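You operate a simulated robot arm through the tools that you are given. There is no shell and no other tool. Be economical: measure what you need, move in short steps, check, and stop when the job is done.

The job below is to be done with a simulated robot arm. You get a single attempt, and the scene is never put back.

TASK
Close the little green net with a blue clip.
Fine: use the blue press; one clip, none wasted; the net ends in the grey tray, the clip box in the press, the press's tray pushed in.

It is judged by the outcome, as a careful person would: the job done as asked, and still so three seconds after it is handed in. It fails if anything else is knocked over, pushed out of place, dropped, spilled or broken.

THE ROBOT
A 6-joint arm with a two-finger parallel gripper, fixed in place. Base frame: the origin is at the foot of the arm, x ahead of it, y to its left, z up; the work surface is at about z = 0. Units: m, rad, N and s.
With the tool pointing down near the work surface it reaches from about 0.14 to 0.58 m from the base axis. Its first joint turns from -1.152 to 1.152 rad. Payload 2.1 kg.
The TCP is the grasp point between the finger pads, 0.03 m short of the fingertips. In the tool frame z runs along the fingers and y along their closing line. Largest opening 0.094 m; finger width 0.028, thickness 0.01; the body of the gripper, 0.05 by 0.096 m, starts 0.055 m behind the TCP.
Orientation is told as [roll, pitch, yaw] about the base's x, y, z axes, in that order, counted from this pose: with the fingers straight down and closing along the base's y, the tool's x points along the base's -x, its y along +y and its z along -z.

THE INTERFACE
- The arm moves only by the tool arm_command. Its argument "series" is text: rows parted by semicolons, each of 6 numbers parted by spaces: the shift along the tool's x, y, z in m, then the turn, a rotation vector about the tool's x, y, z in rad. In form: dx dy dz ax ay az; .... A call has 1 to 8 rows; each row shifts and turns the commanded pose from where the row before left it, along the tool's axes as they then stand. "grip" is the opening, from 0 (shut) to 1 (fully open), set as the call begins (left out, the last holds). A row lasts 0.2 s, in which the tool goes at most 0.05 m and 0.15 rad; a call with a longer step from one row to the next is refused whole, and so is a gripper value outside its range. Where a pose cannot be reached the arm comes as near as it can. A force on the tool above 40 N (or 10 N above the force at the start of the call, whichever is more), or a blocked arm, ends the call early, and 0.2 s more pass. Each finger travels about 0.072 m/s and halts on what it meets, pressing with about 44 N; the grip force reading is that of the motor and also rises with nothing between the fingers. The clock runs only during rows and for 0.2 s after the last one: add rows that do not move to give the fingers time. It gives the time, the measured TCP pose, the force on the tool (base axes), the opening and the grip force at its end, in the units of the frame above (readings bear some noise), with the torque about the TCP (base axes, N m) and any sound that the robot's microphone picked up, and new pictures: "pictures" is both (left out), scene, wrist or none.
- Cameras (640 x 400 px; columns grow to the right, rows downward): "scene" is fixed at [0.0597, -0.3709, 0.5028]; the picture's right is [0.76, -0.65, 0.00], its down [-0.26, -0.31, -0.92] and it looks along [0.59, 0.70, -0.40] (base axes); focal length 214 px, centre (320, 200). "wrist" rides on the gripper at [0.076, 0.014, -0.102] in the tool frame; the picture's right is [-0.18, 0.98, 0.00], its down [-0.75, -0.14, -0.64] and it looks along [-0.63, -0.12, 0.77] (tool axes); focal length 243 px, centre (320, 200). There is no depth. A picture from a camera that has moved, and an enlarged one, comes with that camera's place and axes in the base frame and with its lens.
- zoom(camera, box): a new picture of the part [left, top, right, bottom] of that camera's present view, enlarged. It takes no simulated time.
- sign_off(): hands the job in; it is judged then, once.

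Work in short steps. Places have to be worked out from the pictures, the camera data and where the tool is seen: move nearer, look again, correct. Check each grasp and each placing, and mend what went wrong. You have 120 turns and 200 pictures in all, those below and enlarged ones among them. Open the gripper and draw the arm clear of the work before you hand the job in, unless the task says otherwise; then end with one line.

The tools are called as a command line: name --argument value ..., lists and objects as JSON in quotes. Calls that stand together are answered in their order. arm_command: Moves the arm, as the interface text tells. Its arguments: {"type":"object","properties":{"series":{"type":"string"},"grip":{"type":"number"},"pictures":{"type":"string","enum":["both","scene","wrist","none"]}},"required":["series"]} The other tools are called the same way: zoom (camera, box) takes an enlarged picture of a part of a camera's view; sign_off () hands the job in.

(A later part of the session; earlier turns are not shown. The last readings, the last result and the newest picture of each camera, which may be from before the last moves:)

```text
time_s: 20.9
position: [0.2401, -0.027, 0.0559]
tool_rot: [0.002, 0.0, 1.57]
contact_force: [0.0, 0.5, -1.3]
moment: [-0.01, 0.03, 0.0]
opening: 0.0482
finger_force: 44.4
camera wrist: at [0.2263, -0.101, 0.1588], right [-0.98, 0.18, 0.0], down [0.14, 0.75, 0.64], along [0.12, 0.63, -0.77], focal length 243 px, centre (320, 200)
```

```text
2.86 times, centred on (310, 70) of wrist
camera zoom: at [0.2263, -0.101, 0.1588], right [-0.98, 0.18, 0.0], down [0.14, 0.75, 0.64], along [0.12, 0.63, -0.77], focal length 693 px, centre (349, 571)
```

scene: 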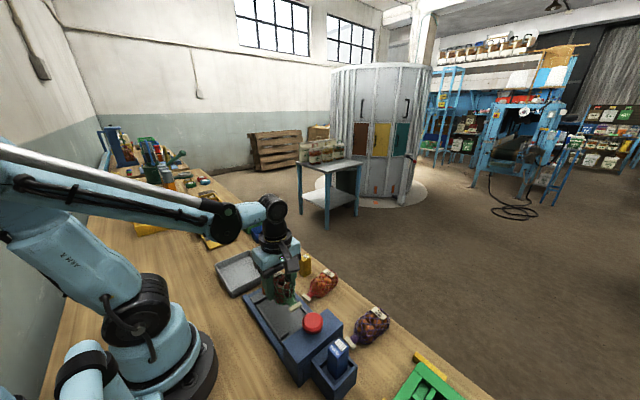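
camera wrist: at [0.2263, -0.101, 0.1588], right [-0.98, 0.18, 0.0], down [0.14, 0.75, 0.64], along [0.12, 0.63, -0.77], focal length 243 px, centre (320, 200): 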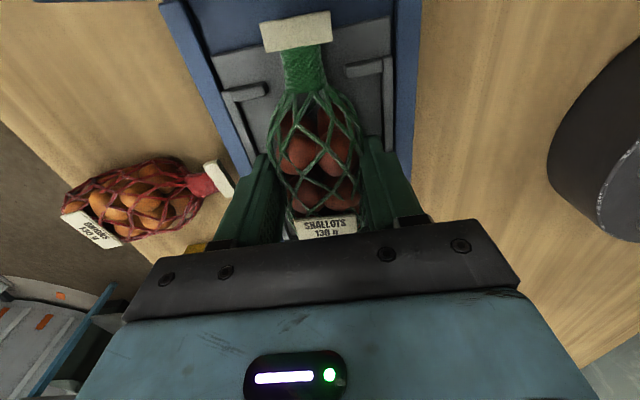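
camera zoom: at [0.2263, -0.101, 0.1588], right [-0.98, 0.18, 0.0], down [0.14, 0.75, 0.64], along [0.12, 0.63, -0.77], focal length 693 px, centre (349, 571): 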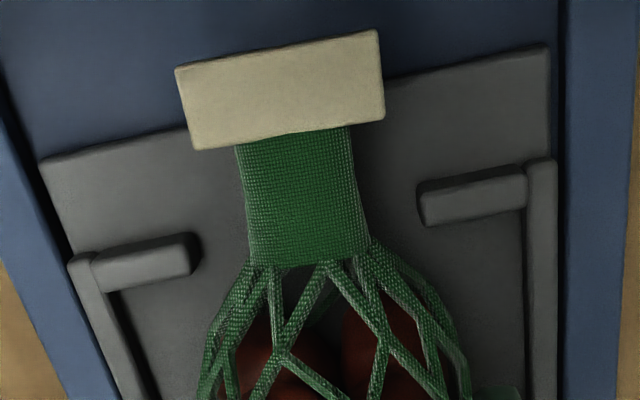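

The neck now lies across the front plate, with the shoulder near the stops and the tab just past the tray edge. I lower, open partly, and rise.

arm_command --series "0 0 0.0015 0 0 0;0 0 0 0 0 0" --pictures "none"

arm_command --series "0 0 0 0 0 0;0 0 0 0 0 0;0 0 -0.02 0 0 0;0 0 -0.04 0 0 0;0 0 -0.04 0 0 0" --grip 0.64

zoom --camera "scene" --box '[230, 250, 370, 370]'

zoom --camera "wrist" --box '[220, 0, 420, 200]'

```text
time_s: 21.5
position: [0.2405, -0.0247, 0.0542]
tool_rot: [0.004, 0.001, 1.568]
contact_force: [-6.1, -1.8, 38.3]
moment: [0.29, -0.34, 0.03]
opening: 0.0484
finger_force: 44.0
```

```text
time_s: 22.7
position: [0.2407, -0.0257, 0.1535]
tool_rot: [0.001, 0.002, 1.569]
contact_force: [-0.2, 0.2, 0.3]
moment: [0.03, 0.01, 0.0]
opening: 0.0601
finger_force: 0.1
camera wrist: at [0.2276, -0.1002, 0.2554], right [-0.98, 0.19, 0.0], down [0.14, 0.75, 0.64], along [0.12, 0.63, -0.77], focal length 243 px, centre (320, 200)
```

scene: 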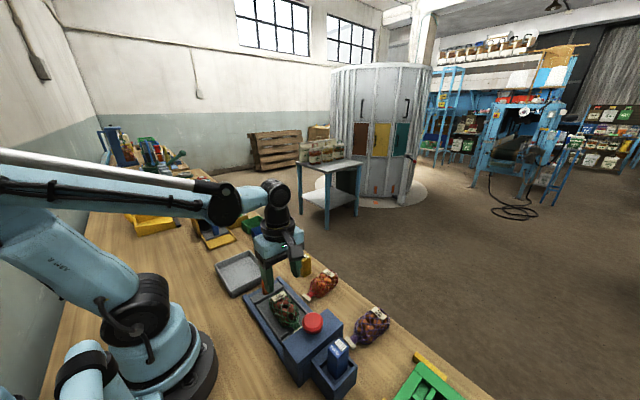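
wrist: 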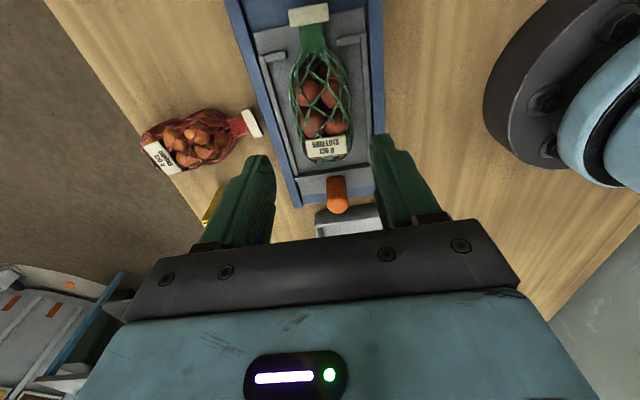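

```text
3.33 times, centred on (300, 310) of scene
camera zoom: at [0.0597, -0.3709, 0.5028], right [0.76, -0.65, 0.0], down [-0.26, -0.31, -0.92], along [0.59, 0.7, -0.4], focal length 715 px, centre (387, -167)
```

zoom: 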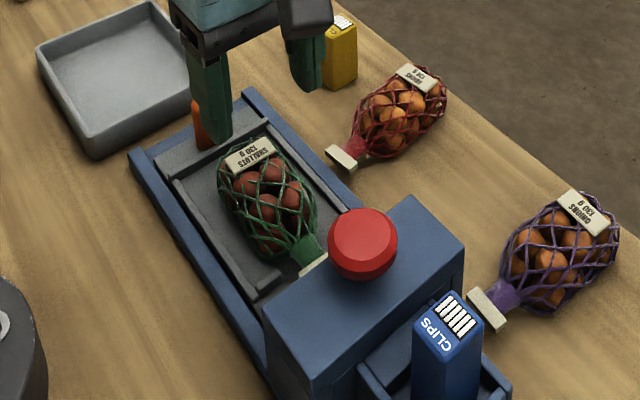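

```text
2.00 times, centred on (320, 100) of wrist
camera zoom: at [0.2276, -0.1002, 0.2554], right [-0.98, 0.19, 0.0], down [0.14, 0.75, 0.64], along [0.12, 0.63, -0.77], focal length 485 px, centre (320, 400)
```

zoom: 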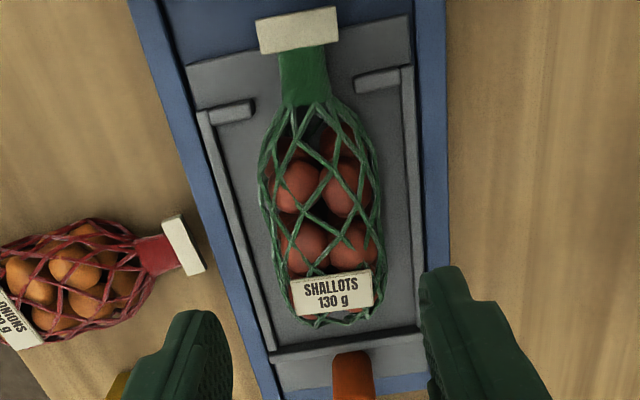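

The net lies well in the tray. I move above the orange knob at about (0.239,0.072) and check before going down.

arm_command --series "-0.033 0 0 0 0 0;-0.033 0 0 0 0 0;-0.033 0 0 0 0 0;0 0 0.03 0 0 0"

zoom --camera "scene" --box '[220, 230, 340, 330]'

zoom --camera "wrist" --box '[240, 60, 400, 200]'

```text
time_s: 23.7
position: [0.241, 0.0718, 0.1245]
tool_rot: [0.003, -0.001, 1.57]
contact_force: [-0.4, -0.2, -0.3]
moment: [0.01, 0.0, -0.03]
opening: 0.0604
finger_force: 0.1
camera wrist: at [0.2269, -0.0025, 0.227], right [-0.98, 0.19, 0.0], down [0.14, 0.75, 0.64], along [0.12, 0.63, -0.77], focal length 243 px, centre (320, 200)
```

scene: 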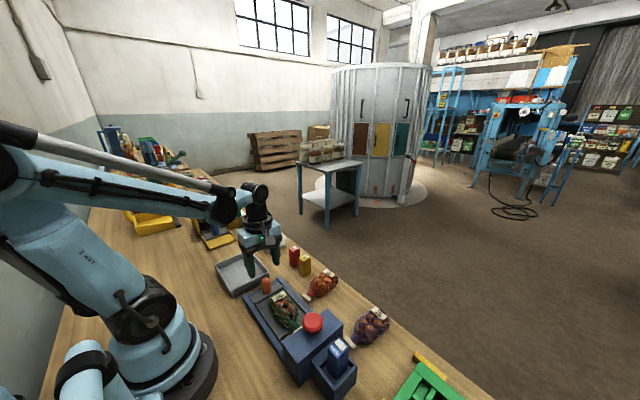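
wrist: 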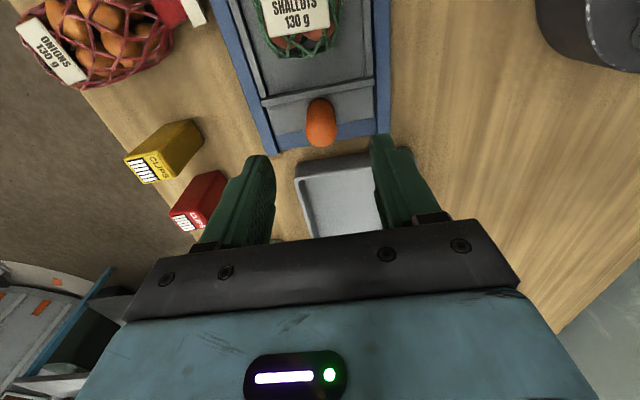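

```text
4.00 times, centred on (280, 280) of scene
camera zoom: at [0.0597, -0.3709, 0.5028], right [0.76, -0.65, 0.0], down [-0.26, -0.31, -0.92], along [0.59, 0.7, -0.4], focal length 858 px, centre (480, -120)
```

zoom: 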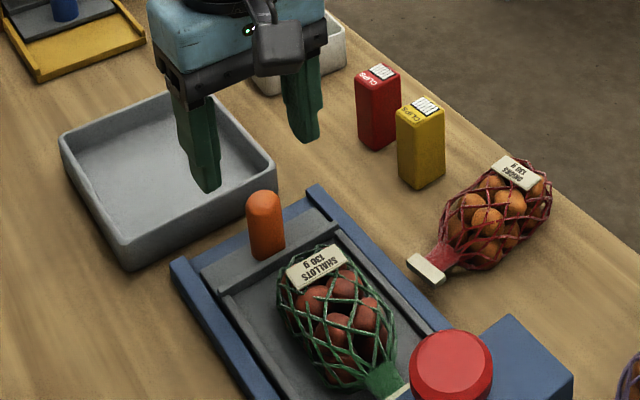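

```text
2.86 times, centred on (320, 130) of wrist
camera zoom: at [0.2269, -0.0025, 0.227], right [-0.98, 0.19, 0.0], down [0.14, 0.75, 0.64], along [0.12, 0.63, -0.77], focal length 693 px, centre (320, 400)
```

zoom: 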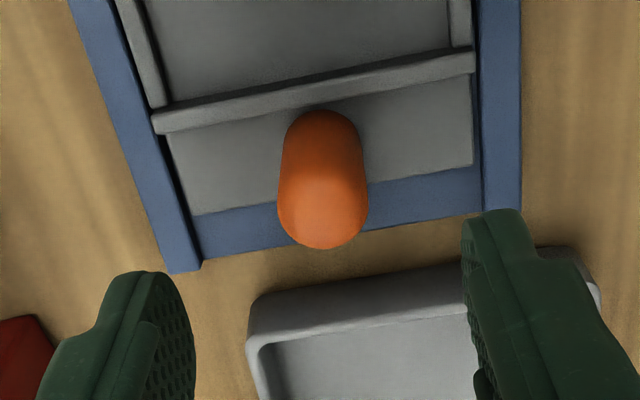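

The knob is at (0.241,0.0735), directly below the tool. I lower around it and grip it.

arm_command --series "-0.002 0 0.03 0 0 0;0 0 0.03 0 0 0;0 0 0.003 0 0 0" --pictures "none"

arm_command --series "0 0 0 0 0 0;0 0 0 0 0 0;0 0 0 0 0 0" --grip 0.1 --pictures "wrist"

```text
time_s: 24.5
position: [0.2411, 0.0741, 0.0609]
tool_rot: [0.003, 0.002, 1.568]
contact_force: [0.1, -0.3, 0.0]
moment: [0.03, -0.02, -0.01]
opening: 0.0605
finger_force: 0.1
```

```text
time_s: 25.3
position: [0.2407, 0.0753, 0.0623]
tool_rot: [0.006, 0.0, 1.569]
contact_force: [-21.0, -1.5, -0.3]
moment: [-0.16, -0.58, -0.2]
opening: 0.0233
finger_force: 45.2
camera wrist: at [0.2265, 0.0006, 0.1644], right [-0.98, 0.19, 0.01], down [0.15, 0.75, 0.64], along [0.11, 0.63, -0.77], focal length 243 px, centre (320, 200)
```

wrist: 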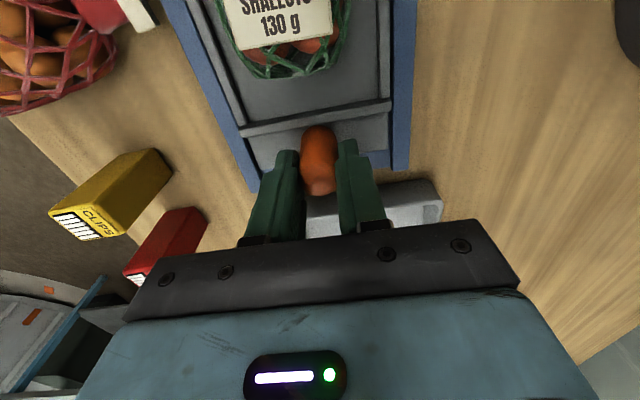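

The knob is gripped with some side load. I shift 1 mm to relieve it and start pushing the tray in slowly.

arm_command --series "0 0.0012 0 0 0 0;0.005 0 0 0 0 0;0.008 0 0 0 0 0;0.008 0 0 0 0 0" --pictures "scene"

zoom --camera "scene" --box '[230, 250, 370, 370]'

```text
time_s: 26.3
position: [0.239, 0.0538, 0.0606]
tool_rot: [0.003, 0.0, 1.567]
contact_force: [-9.6, 1.2, 8.2]
moment: [-0.09, -0.21, 0.01]
opening: 0.0233
finger_force: 45.0
```

scene: 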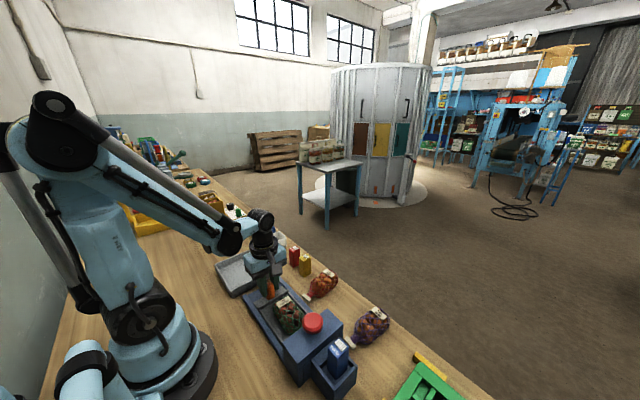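

```text
3.33 times, centred on (300, 310) of scene
camera zoom: at [0.0597, -0.3709, 0.5028], right [0.76, -0.65, 0.0], down [-0.26, -0.31, -0.92], along [0.59, 0.7, -0.4], focal length 715 px, centre (387, -167)
```

zoom: 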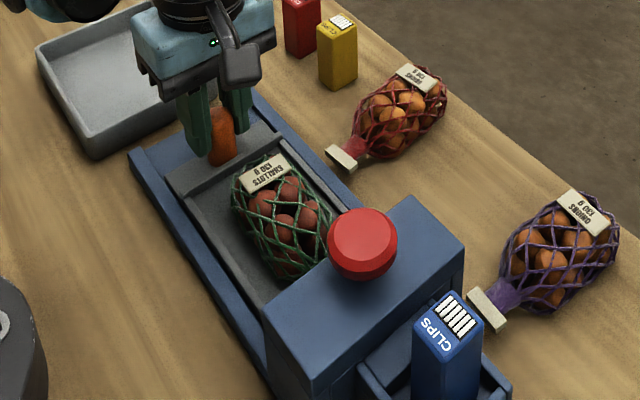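

The tray slides freely with the net on it and the tab is entering the head. I continue pushing.

arm_command --series "0.006 0 0 0 0 0;0.006 0 0 0 0 0;0.006 0 0 0 0 0;0.006 0 0 0 0 0" --pictures "scene"

zoom --camera "scene" --box '[230, 250, 370, 370]'

```text
time_s: 27.3
position: [0.2397, 0.0283, 0.0619]
tool_rot: [0.001, 0.0, 1.569]
contact_force: [10.0, 0.7, -34.5]
moment: [0.38, -0.05, 0.04]
opening: 0.0231
finger_force: 44.6
```

scene: 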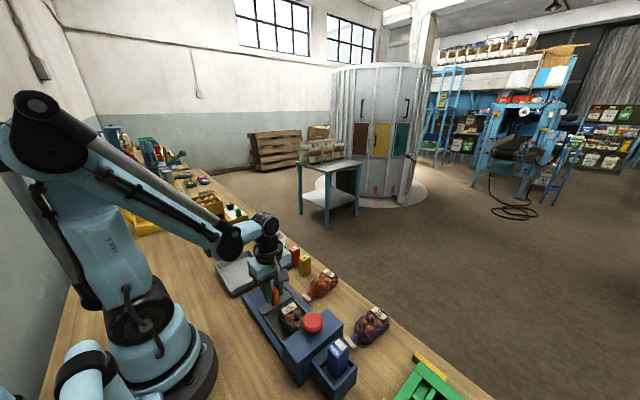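

```text
3.33 times, centred on (300, 310) of scene
camera zoom: at [0.0598, -0.3709, 0.5028], right [0.76, -0.65, 0.0], down [-0.26, -0.31, -0.91], along [0.59, 0.7, -0.4], focal length 715 px, centre (387, -167)
```

zoom: 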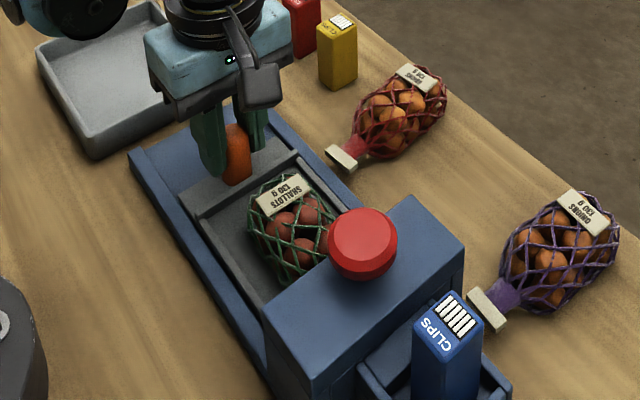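

Travel is 46 mm so far with no end stop. I relieve the vertical load and continue.

arm_command --series "0 0 0.001 0 0 0;0.005 0 0 0 0 0;0.005 0 0 0 0 0;0.005 0 0 0 0 0" --pictures "scene"

zoom --camera "scene" --box '[230, 250, 370, 370]'

```text
time_s: 28.3
position: [0.2392, 0.0142, 0.0605]
tool_rot: [0.002, -0.002, 1.57]
contact_force: [5.7, -0.1, 32.7]
moment: [-0.23, -0.2, 0.08]
opening: 0.0233
finger_force: 44.6
```

scene: 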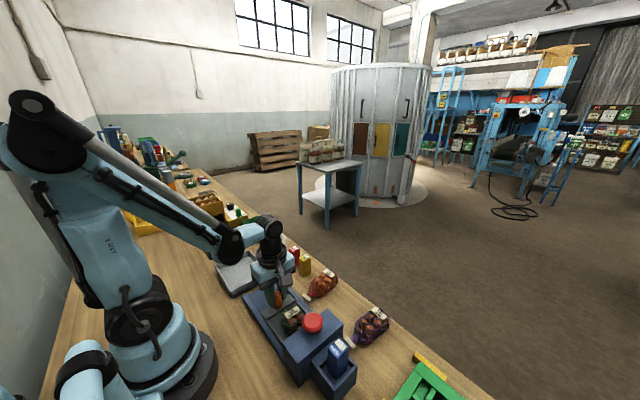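

```text
3.33 times, centred on (300, 310) of scene
camera zoom: at [0.0596, -0.3709, 0.5028], right [0.76, -0.65, 0.0], down [-0.26, -0.31, -0.92], along [0.59, 0.7, -0.4], focal length 715 px, centre (387, -167)
```

zoom: 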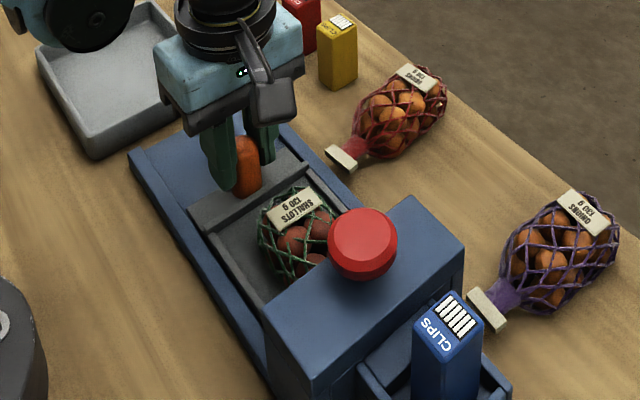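

Still sliding at 60 mm of travel. I continue in smaller steps, feeling for the end stop.

arm_command --series "0 0 -0.0006 0 0 0;0.004 0 0 0 0 0;0.004 0 0 0 0 0;0.004 0 0 0 0 0" --pictures "none"

arm_command --series "0.004 0 0 0 0 0;0.004 0 0 0 0 0" --pictures "scene"

zoom --camera "scene" --box '[230, 250, 370, 370]'

```text
time_s: 29.3
position: [0.2402, 0.0058, 0.0613]
tool_rot: [0.001, -0.012, 1.574]
contact_force: [12.9, 35.2, -0.3]
moment: [0.37, -0.34, 0.01]
opening: 0.0233
finger_force: 45.7
```

```text
time_s: 29.7
position: [0.24, 0.0035, 0.0611]
tool_rot: [-0.001, -0.016, 1.575]
contact_force: [-0.9, 7.4, -0.3]
moment: [-0.72, -0.14, -0.13]
opening: 0.0233
finger_force: 45.1
stopped in row 1: the force on the tool passed its limit at 53 N (the readings are from after the stop); the commanded pose is now the measured one
```

scene: 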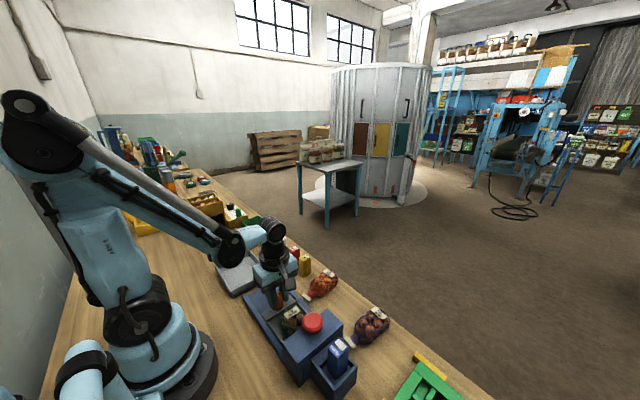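

```text
3.33 times, centred on (300, 310) of scene
camera zoom: at [0.0597, -0.3709, 0.5028], right [0.76, -0.65, 0.0], down [-0.26, -0.31, -0.92], along [0.59, 0.7, -0.4], focal length 715 px, centre (387, -167)
```

zoom: 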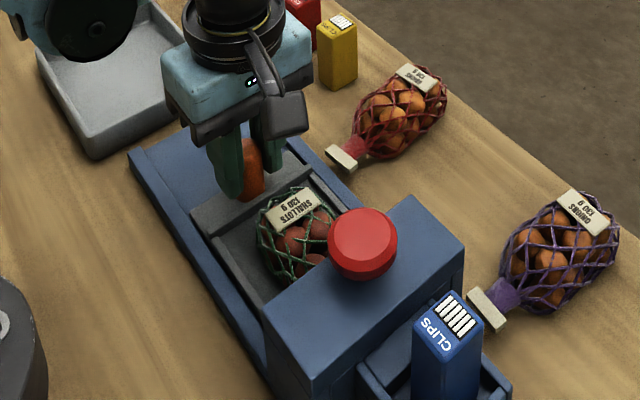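

An end stop is felt at about 69 mm of travel. I look closely at the net in the tray.

arm_command --series "-0.001 0 0 0 0 0" --pictures "wrist"

zoom --camera "scene" --box '[270, 280, 330, 330]'

```text
time_s: 30.1
position: [0.2398, 0.0044, 0.061]
tool_rot: [0.0, -0.018, 1.573]
contact_force: [-2.2, -2.1, 2.5]
moment: [1.31, -0.06, 0.03]
opening: 0.0231
finger_force: 44.8
camera wrist: at [0.2261, -0.0716, 0.1622], right [-0.98, 0.18, 0.0], down [0.14, 0.74, 0.66], along [0.12, 0.64, -0.76], focal length 243 px, centre (320, 200)
```

wrist: 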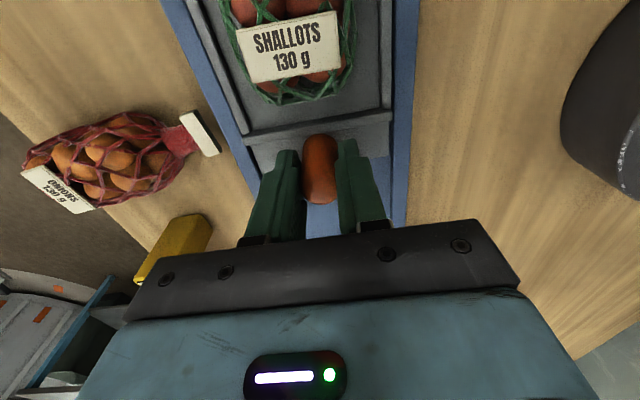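

```text
8.00 times, centred on (300, 305) of scene
camera zoom: at [0.0597, -0.3709, 0.5028], right [0.76, -0.65, 0.0], down [-0.26, -0.31, -0.92], along [0.59, 0.7, -0.4], focal length 1716 px, centre (480, -640)
```

zoom: 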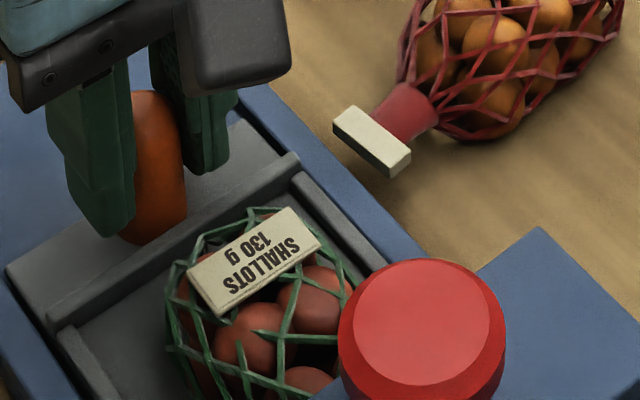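

The tray is at its end stop and the net's neck lies under the plunger line (about y=-0.137), its tab against the back of the head. I release the knob and rise.

arm_command --series "0 0 0 0 0 0;0 0 0 0 0 0;0 0 -0.03 0 0 0;0 0 -0.04 0 0 0;0 0 -0.04 0 0 0;0 0 -0.02 0 0 0" --grip 0.6 --pictures "wrist"

zoom --camera "wrist" --box '[220, 0, 400, 160]'

zoom --camera "scene" --box '[230, 250, 370, 370]'

```text
time_s: 31.5
position: [0.2402, 0.001, 0.1915]
tool_rot: [0.0, -0.02, 1.572]
contact_force: [0.0, 0.2, 0.4]
moment: [0.01, -0.02, -0.02]
opening: 0.0566
finger_force: 0.0
camera wrist: at [0.2259, -0.0742, 0.2922], right [-0.98, 0.18, 0.0], down [0.14, 0.74, 0.65], along [0.12, 0.64, -0.76], focal length 243 px, centre (320, 200)
```

wrist: 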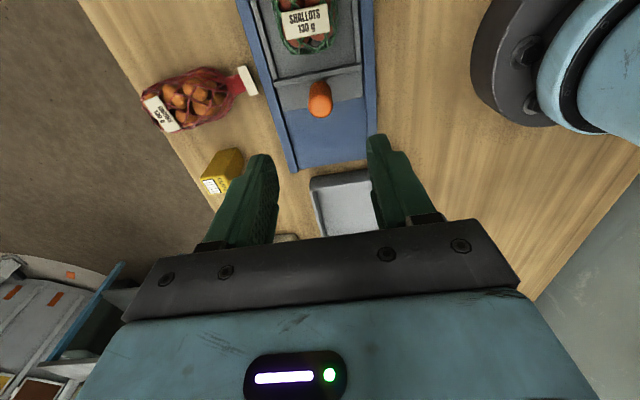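

```text
2.50 times, centred on (310, 80) of wrist
camera zoom: at [0.2259, -0.0742, 0.2922], right [-0.98, 0.18, 0.0], down [0.14, 0.74, 0.65], along [0.12, 0.64, -0.76], focal length 606 px, centre (345, 500)
```

zoom: 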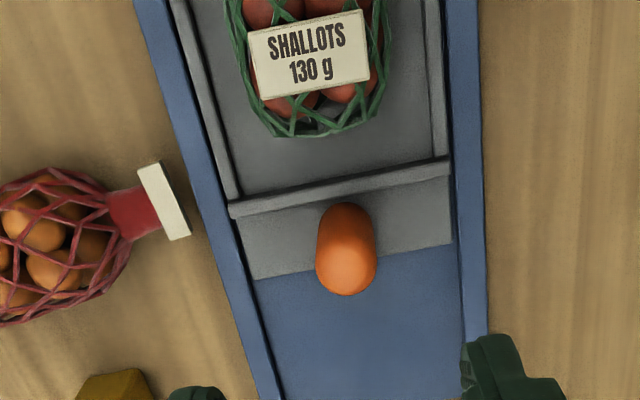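

```text
3.33 times, centred on (300, 310) of scene
camera zoom: at [0.0597, -0.3709, 0.5028], right [0.76, -0.65, 0.0], down [-0.26, -0.31, -0.92], along [0.59, 0.7, -0.4], focal length 715 px, centre (387, -167)
```

zoom: 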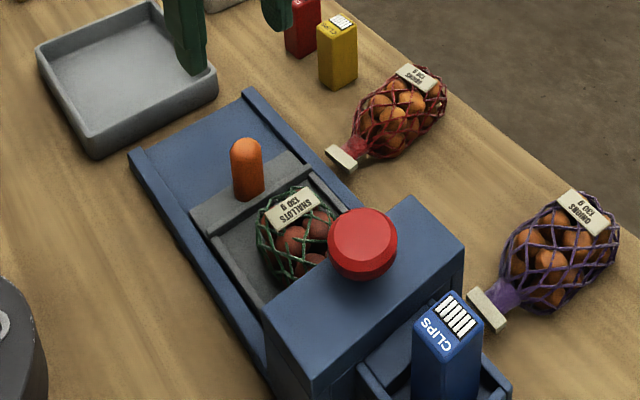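

The tray is in (knob at y≈0.007) and the neck spans about y -0.132 to -0.146, under the plunger. I move the closed fingers over the red knob.

arm_command --series "0.0457 0 0 0 0 0;0.0457 0 0 0 0 0;0.0457 0 0 0 0 0;0 0 0.03 0 0 0;0 0 0 0 0 0" --grip 0.0 --pictures "wrist"

zoom --camera "scene" --box '[250, 250, 390, 370]'

```text
time_s: 32.7
position: [0.2378, -0.1361, 0.1586]
tool_rot: [0.001, -0.015, 1.571]
contact_force: [0.2, 0.1, 0.2]
moment: [0.01, -0.01, -0.02]
opening: 0.0
finger_force: 33.3
camera wrist: at [0.2247, -0.211, 0.2592], right [-0.98, 0.18, 0.0], down [0.14, 0.74, 0.65], along [0.12, 0.64, -0.76], focal length 243 px, centre (320, 200)
```

wrist: 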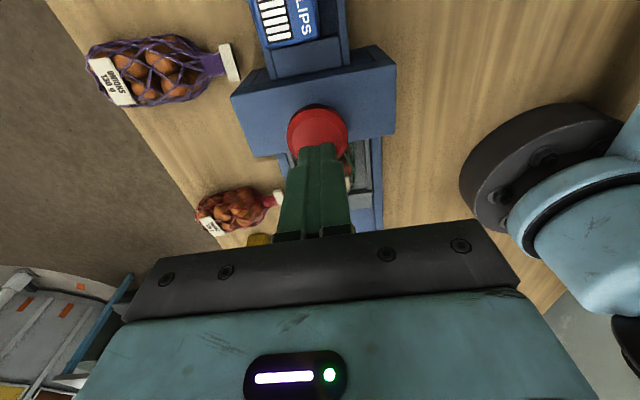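

```text
3.33 times, centred on (320, 310) of scene
camera zoom: at [0.0597, -0.3709, 0.5028], right [0.76, -0.65, 0.0], down [-0.26, -0.31, -0.92], along [0.59, 0.7, -0.4], focal length 715 px, centre (320, -167)
```

zoom: 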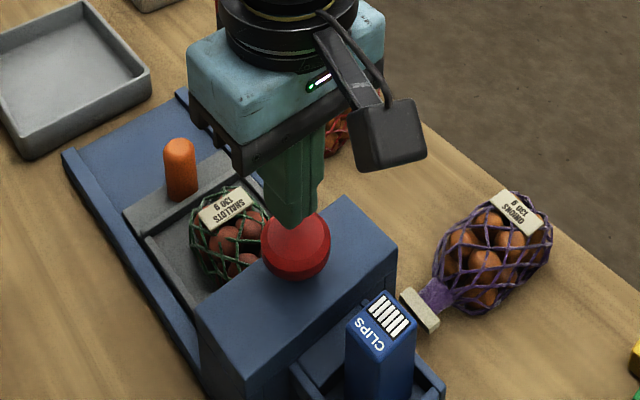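

The fingertips are centred over the red knob. I lower to just touch it.

arm_command --series "0 -0.002 0.01 0 0 0;0 0 0.008 0 0 0;0 0 0.004 0 0 0" --pictures "none"

zoom --camera "scene" --box '[280, 280, 360, 350]'

```text
time_s: 33.5
position: [0.2432, -0.1343, 0.1368]
tool_rot: [-0.001, -0.015, 1.573]
contact_force: [-0.5, -0.9, 4.0]
moment: [-0.03, 0.04, -0.03]
opening: 0.0
finger_force: 33.0
```

```text
5.71 times, centred on (320, 315) of scene
camera zoom: at [0.0597, -0.3709, 0.5028], right [0.76, -0.65, 0.0], down [-0.26, -0.31, -0.92], along [0.59, 0.7, -0.4], focal length 1226 px, centre (320, -457)
```

zoom: 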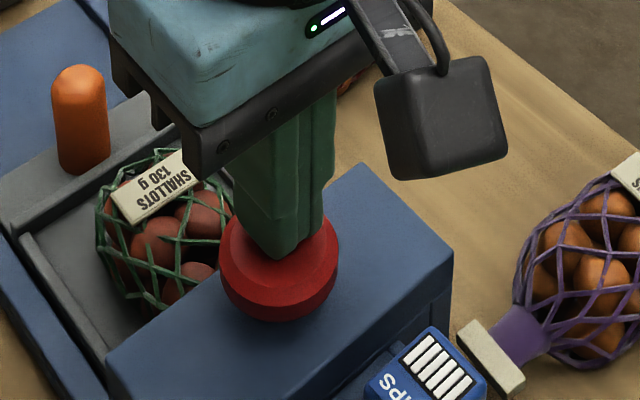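

Light contact (4 N) at tip z≈0.107. I press the knob down in one continuous stroke and listen.

arm_command --series "0 0 0.004 0 0 0;0 0 0.004 0 0 0;0 0 0.004 0 0 0" --pictures "none"

```text
time_s: 34.3
position: [0.2425, -0.1347, 0.126]
tool_rot: [0.001, -0.015, 1.573]
contact_force: [-3.0, -2.3, 24.4]
moment: [-0.43, 0.08, 0.04]
opening: 0.0001
finger_force: 32.7
heard: click
```

A click was heard at 24 N. I raise the tool straight up and look.

arm_command --series "0 0 -0.02 0 0 0;0 0 -0.04 0 0 0;0 0 -0.03 0 0 0" --pictures "wrist"

zoom --camera "scene" --box '[250, 270, 390, 390]'

```text
time_s: 35.1
position: [0.2413, -0.1366, 0.2172]
tool_rot: [0.0, -0.017, 1.572]
contact_force: [0.1, -0.8, 0.0]
moment: [-0.02, 0.01, 0.05]
opening: 0.0003
finger_force: 33.3
camera wrist: at [0.2272, -0.213, 0.317], right [-0.98, 0.18, 0.0], down [0.14, 0.74, 0.65], along [0.12, 0.64, -0.76], focal length 243 px, centre (320, 200)
```

wrist: 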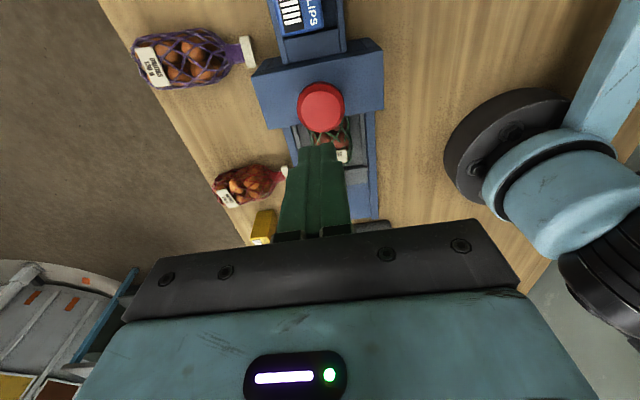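

```text
3.33 times, centred on (320, 330) of scene
camera zoom: at [0.0597, -0.3709, 0.5028], right [0.76, -0.65, 0.0], down [-0.26, -0.31, -0.92], along [0.59, 0.7, -0.4], focal length 715 px, centre (320, -233)
```

zoom: 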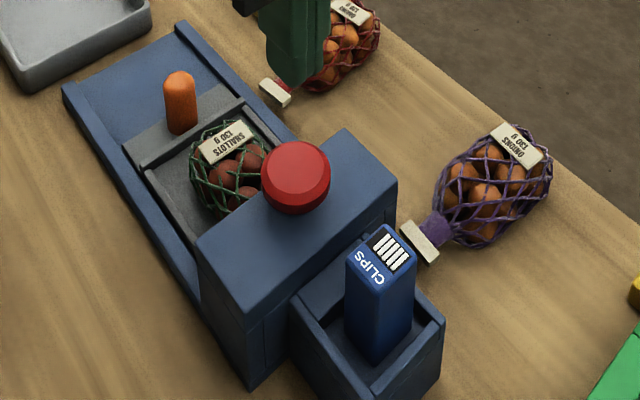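

The red knob has sprung back. I go back to the orange knob at (0.241,0.006).

arm_command --series "-0.0475 0 0 0 0 0;-0.0475 0 0 0 0 0;-0.0475 0 0 0 0 0;0 0 0.04 0 0 0;0 0 0.04 0 0 0" --grip 0.6 --pictures "wrist"

zoom --camera "scene" --box '[240, 250, 340, 340]'

```text
time_s: 36.3
position: [0.2425, 0.0074, 0.1354]
tool_rot: [-0.001, -0.018, 1.574]
contact_force: [-0.8, 1.0, 0.3]
moment: [0.0, -0.02, 0.0]
opening: 0.0564
finger_force: 0.0
camera wrist: at [0.2289, -0.0687, 0.2366], right [-0.98, 0.18, 0.0], down [0.14, 0.74, 0.65], along [0.12, 0.64, -0.76], focal length 243 px, centre (320, 200)
```

wrist: 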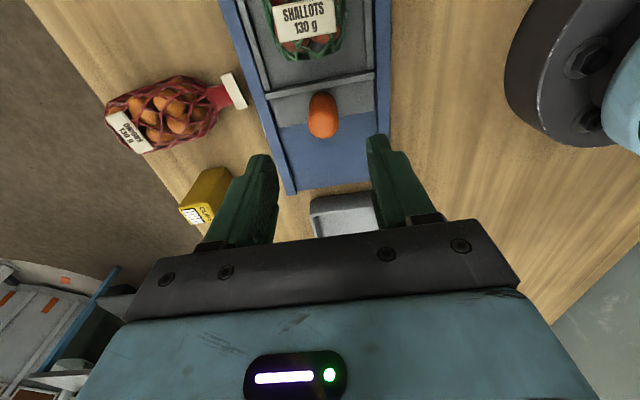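

```text
4.44 times, centred on (290, 295) of scene
camera zoom: at [0.0597, -0.3709, 0.5028], right [0.76, -0.65, 0.0], down [-0.26, -0.31, -0.92], along [0.59, 0.7, -0.4], focal length 953 px, centre (453, -222)
```

zoom: 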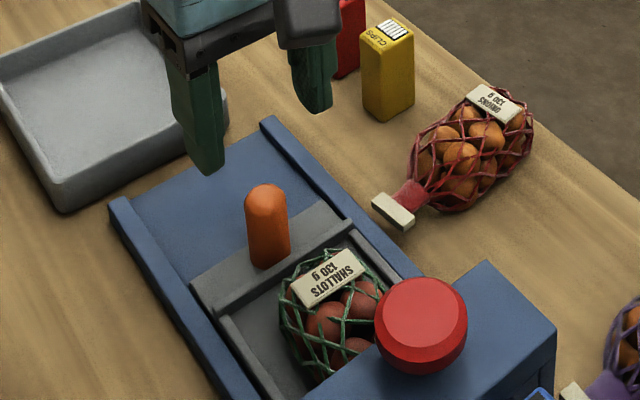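

I descend around the knob and grip it.

arm_command --series "0.004 0.0015 0.03 0 0 0;0 0 0.03 0 0 0;0 0 0.013 0 0 0" --pictures "none"

arm_command --series "0 0 0 0 0 0;0 0 0 0 0 0;0 0 0 0 0 0" --grip 0.1 --pictures "wrist"

```text
time_s: 37.1
position: [0.2408, 0.0055, 0.0628]
tool_rot: [0.0, -0.019, 1.573]
contact_force: [-0.4, -0.5, -0.2]
moment: [0.0, -0.02, 0.02]
opening: 0.0562
finger_force: 0.0
```

```text
time_s: 37.9
position: [0.2404, 0.0052, 0.0626]
tool_rot: [-0.001, -0.019, 1.574]
contact_force: [5.9, -0.3, -22.7]
moment: [0.05, 0.14, 0.03]
opening: 0.023
finger_force: 45.1
camera wrist: at [0.2259, -0.0703, 0.1636], right [-0.98, 0.18, 0.0], down [0.14, 0.74, 0.65], along [0.12, 0.64, -0.76], focal length 243 px, centre (320, 200)
```

wrist: 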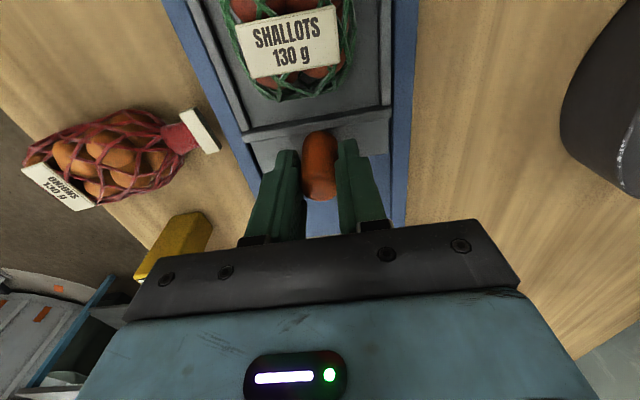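

Gripped. I pull the tray out slowly to its first position, about 68 mm.

arm_command --series "-0.005 0 0.0005 0 0 0;-0.009 0 0 0 0 0;-0.009 0 0 0 0 0;-0.009 0 0 0 0 0;-0.009 0 0 0 0 0;-0.009 0 0 0 0 0;-0.009 0 0 0 0 0;-0.007 0 0 0 0 0" --pictures "wrist"

zoom --camera "scene" --box '[240, 250, 360, 350]'

zoom --camera "wrist" --box '[220, 0, 420, 140]'

```text
time_s: 39.7
position: [0.241, 0.0711, 0.0639]
tool_rot: [0.0, -0.011, 1.57]
contact_force: [-8.3, -20.9, -18.4]
moment: [0.59, -0.1, 0.08]
opening: 0.0233
finger_force: 44.8
camera wrist: at [0.226, -0.0047, 0.166], right [-0.98, 0.18, 0.0], down [0.14, 0.75, 0.65], along [0.12, 0.64, -0.76], focal length 243 px, centre (320, 200)
```

wrist: 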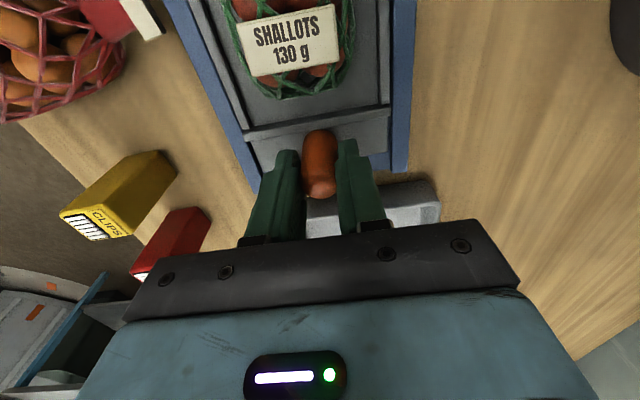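

```text
4.00 times, centred on (300, 300) of scene
camera zoom: at [0.0597, -0.3709, 0.5028], right [0.76, -0.65, 0.0], down [-0.26, -0.31, -0.92], along [0.59, 0.7, -0.4], focal length 858 px, centre (400, -200)
```

zoom: 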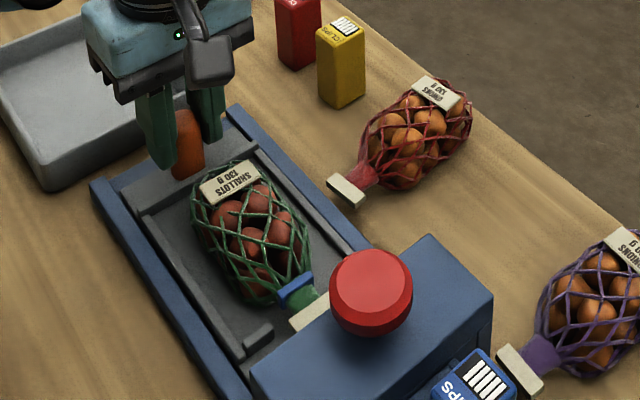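

```text
2.86 times, centred on (320, 70) of wrist
camera zoom: at [0.226, -0.0047, 0.166], right [-0.98, 0.18, 0.0], down [0.14, 0.75, 0.65], along [0.12, 0.64, -0.76], focal length 693 px, centre (320, 571)
```

zoom: 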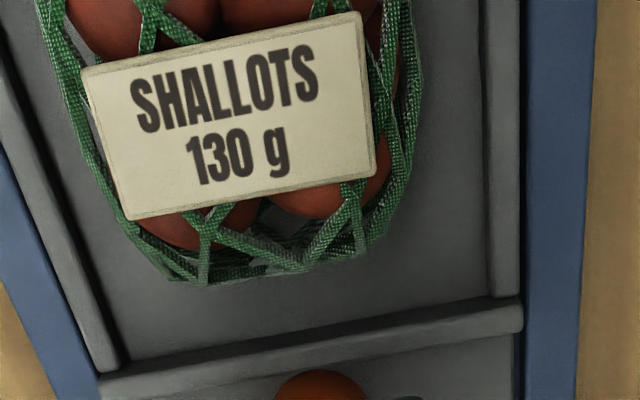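

A blue clip is on the neck and the tray is out. I release the knob, rise, and move above the net.

arm_command --series "0 0 0 0 0 0;0 0 0 0 0 0;0 0 -0.04 0 0 0;0 0 -0.05 0 0 0;0.045 0 0 0 0 0;0.045 0 0 0 0 0" --grip 0.66 --pictures "wrist"

zoom --camera "wrist" --box '[220, 0, 420, 160]'

zoom --camera "scene" --box '[210, 230, 350, 350]'

```text
time_s: 41.1
position: [0.2415, -0.0208, 0.1559]
tool_rot: [-0.001, -0.017, 1.571]
contact_force: [-0.4, 0.6, 0.4]
moment: [-0.03, 0.03, 0.03]
opening: 0.0623
finger_force: 0.0
camera wrist: at [0.227, -0.0962, 0.257], right [-0.98, 0.18, 0.0], down [0.14, 0.74, 0.65], along [0.12, 0.64, -0.76], focal length 243 px, centre (320, 200)
```

wrist: 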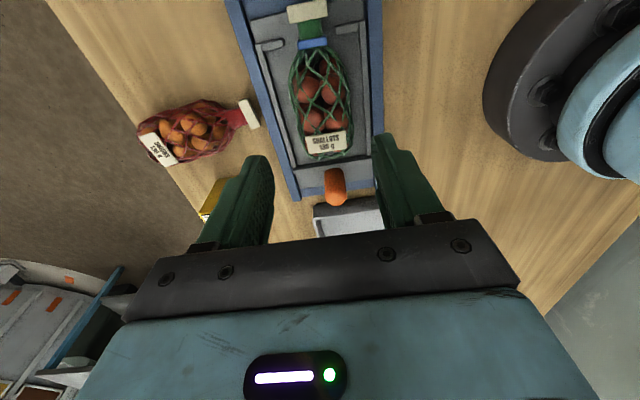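

```text
2.50 times, centred on (320, 80) of wrist
camera zoom: at [0.227, -0.0962, 0.257], right [-0.98, 0.18, 0.0], down [0.14, 0.74, 0.65], along [0.12, 0.64, -0.76], focal length 606 px, centre (320, 500)
```

zoom: 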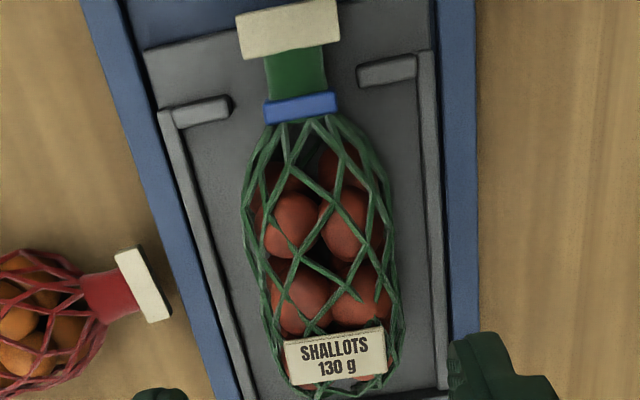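

```text
3.33 times, centred on (280, 290) of scene
camera zoom: at [0.0597, -0.3708, 0.5028], right [0.76, -0.65, 0.0], down [-0.26, -0.31, -0.92], along [0.59, 0.7, -0.4], focal length 715 px, centre (453, -100)
```

zoom: 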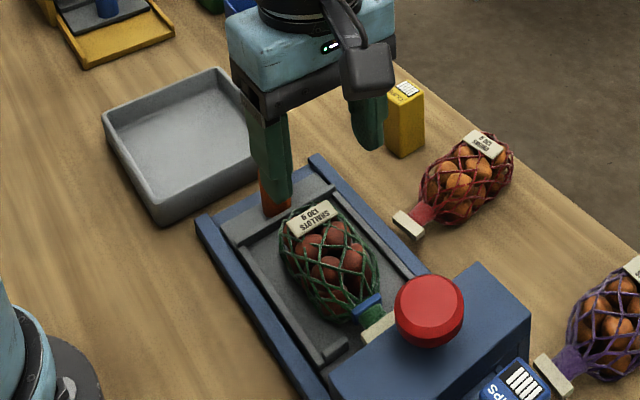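

The net body is centred near (0.240,-0.017). I descend and grip it.

arm_command --series "-0.004 0.001 0.04 0 0 0;0 0 0.03 0 0 0;0 0 0.02 0 0 0;0 0 0.01 0 0 0" --pictures "wrist"

arm_command --series "0 0 0 0 0 0;0 0 0 0 0 0;0 0 0 0 0 0" --grip 0.4 --pictures "none"

```text
time_s: 42.1
position: [0.2386, -0.0142, 0.0547]
tool_rot: [-0.001, -0.018, 1.571]
contact_force: [0.6, -0.6, -1.0]
moment: [0.0, 0.0, 0.02]
opening: 0.062
finger_force: 0.1
camera wrist: at [0.2261, -0.0902, 0.1551], right [-0.98, 0.18, 0.0], down [0.14, 0.74, 0.65], along [0.12, 0.64, -0.76], focal length 243 px, centre (320, 200)
```

wrist: 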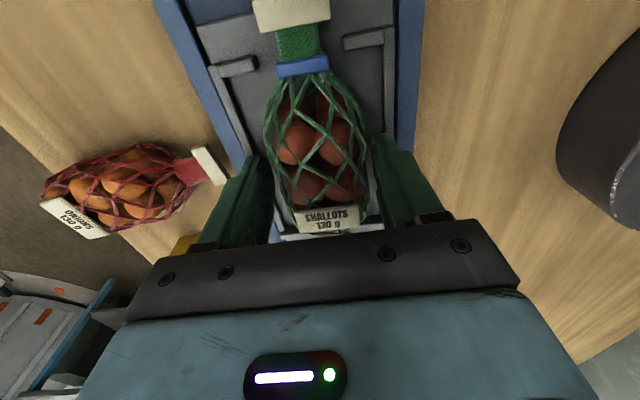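

```text
time_s: 42.9
position: [0.2407, -0.0145, 0.0544]
tool_rot: [-0.001, -0.018, 1.573]
contact_force: [-0.7, 0.8, -0.4]
moment: [-0.01, 0.0, -0.02]
opening: 0.0484
finger_force: 44.8
```

The net is gripped. I lift it and move toward the grey tray for a look.

arm_command --series "0 0 -0.03 0 0 0;0 0 -0.04 0 0 0;0 0 -0.045 0 0 0;-0.04 0.005 0 0 0 0;-0.04 0.005 0 0 0 0"

zoom --camera "scene" --box '[190, 210, 330, 330]'

zoom --camera "wrist" --box '[200, 0, 440, 220]'

```text
time_s: 44.1
position: [0.2269, 0.0654, 0.171]
tool_rot: [0.001, -0.016, 1.572]
contact_force: [0.2, -0.4, -1.9]
moment: [0.0, -0.01, 0.02]
opening: 0.0485
finger_force: 44.2
camera wrist: at [0.2136, -0.0111, 0.2706], right [-0.98, 0.18, 0.0], down [0.14, 0.74, 0.65], along [0.12, 0.64, -0.76], focal length 243 px, centre (320, 200)
```

scene: 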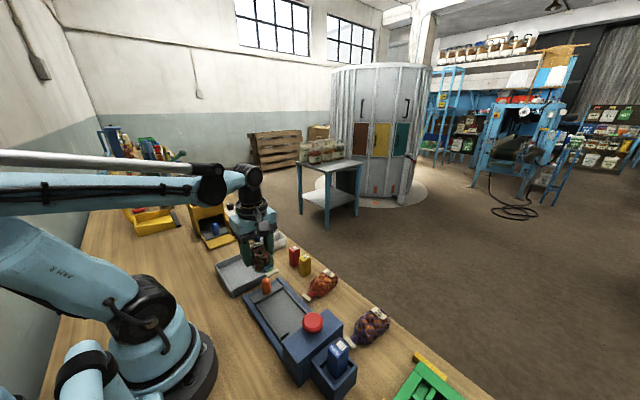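
wrist: 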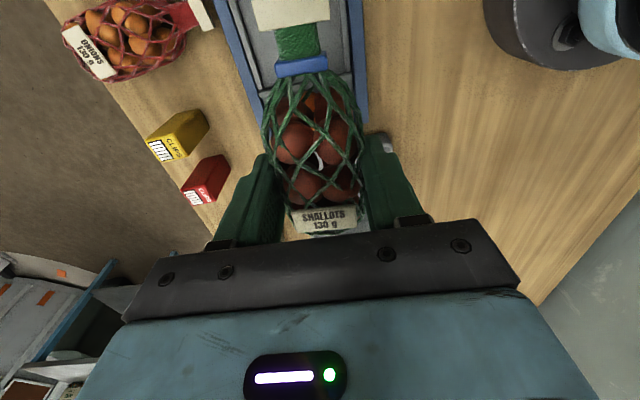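

```text
3.33 times, centred on (260, 270) of scene
camera zoom: at [0.0597, -0.3709, 0.5028], right [0.76, -0.65, 0.0], down [-0.26, -0.31, -0.92], along [0.59, 0.7, -0.4], focal length 715 px, centre (520, -33)
```

zoom: 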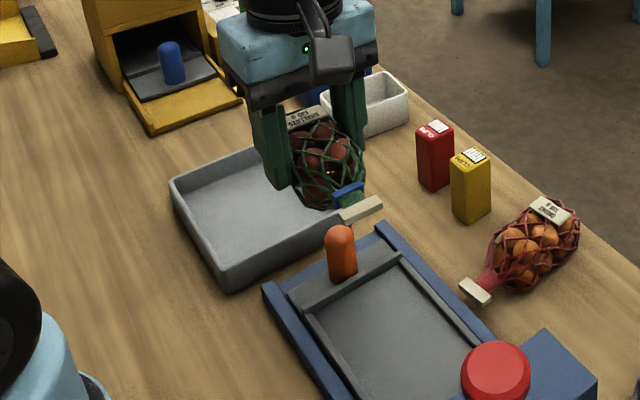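

```text
1.82 times, centred on (320, 110) of wrist
camera zoom: at [0.2136, -0.0111, 0.2706], right [-0.98, 0.18, 0.0], down [0.14, 0.74, 0.65], along [0.12, 0.64, -0.76], focal length 441 px, centre (320, 364)
```

zoom: 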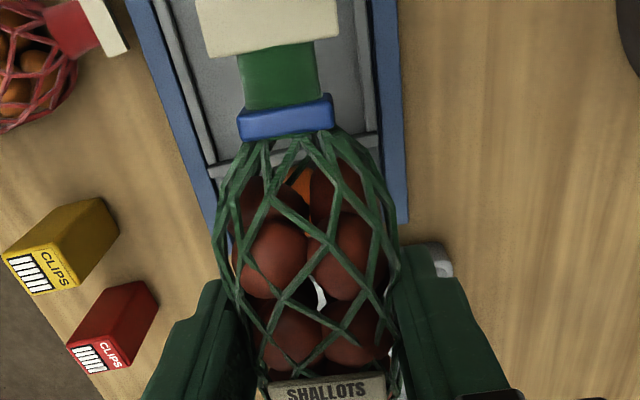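

I zoom on the grey tray to measure its inside.

zoom --camera "scene" --box '[210, 235, 290, 305]'

```text
5.71 times, centred on (250, 270) of scene
camera zoom: at [0.0597, -0.3709, 0.5028], right [0.76, -0.65, 0.0], down [-0.26, -0.31, -0.92], along [0.59, 0.7, -0.4], focal length 1226 px, centre (720, -200)
```

zoom: 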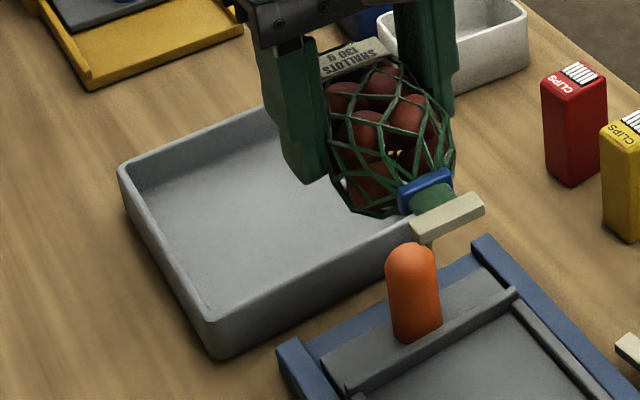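

The tray inside is about 0.131 x 0.107, tight for the net straight on, so I turn it about 31° and carry it over the tray.

arm_command --series "0 0 0 0 0 0.1375;0 0 0 0 0 0.1375;0 0 0 0 0 0.1375;0 0 0 0 0 0.1375;-0.0325 0.0208 0 0 0 0;-0.0325 0.0208 0 0 0 0;-0.0325 0.0208 0 0 0 0;-0.0325 0.0208 0 0 0 0"

zoom --camera "scene" --box '[200, 220, 300, 305]'

zoom --camera "wrist" --box '[200, 0, 440, 220]'

```text
time_s: 45.9
position: [0.2277, 0.2184, 0.1735]
tool_rot: [0.008, -0.013, 1.022]
contact_force: [-0.3, 0.5, -1.6]
moment: [0.0, 0.02, 0.0]
opening: 0.0486
finger_force: 43.7
camera wrist: at [0.1754, 0.1606, 0.2744], right [-0.74, 0.67, 0.01], down [0.51, 0.56, 0.65], along [0.43, 0.49, -0.76], focal length 243 px, centre (320, 200)
```

scene: 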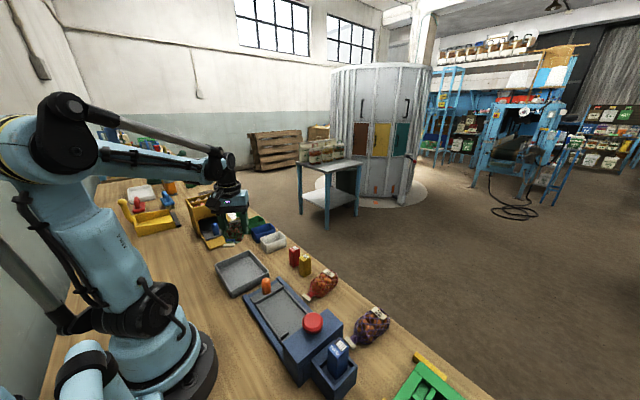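
wrist: 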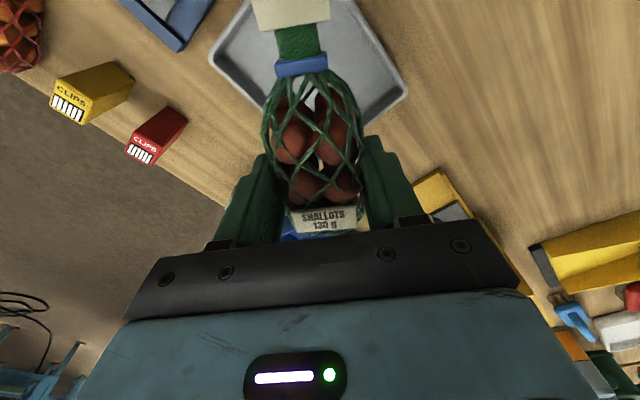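

```text
4.71 times, centred on (250, 262) of scene
camera zoom: at [0.0597, -0.3709, 0.5028], right [0.76, -0.65, 0.0], down [-0.26, -0.31, -0.92], along [0.59, 0.7, -0.4], focal length 1009 px, centre (649, -94)
```

zoom: 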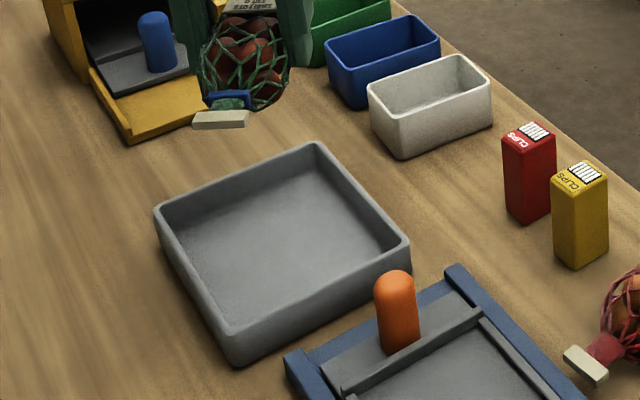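

```text
1.82 times, centred on (320, 110) of wrist
camera zoom: at [0.1754, 0.1606, 0.2744], right [-0.74, 0.67, 0.01], down [0.51, 0.56, 0.65], along [0.43, 0.49, -0.76], focal length 441 px, centre (320, 364)
```

zoom: 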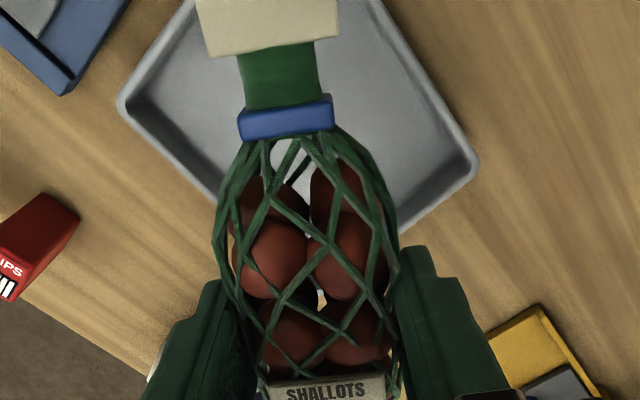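

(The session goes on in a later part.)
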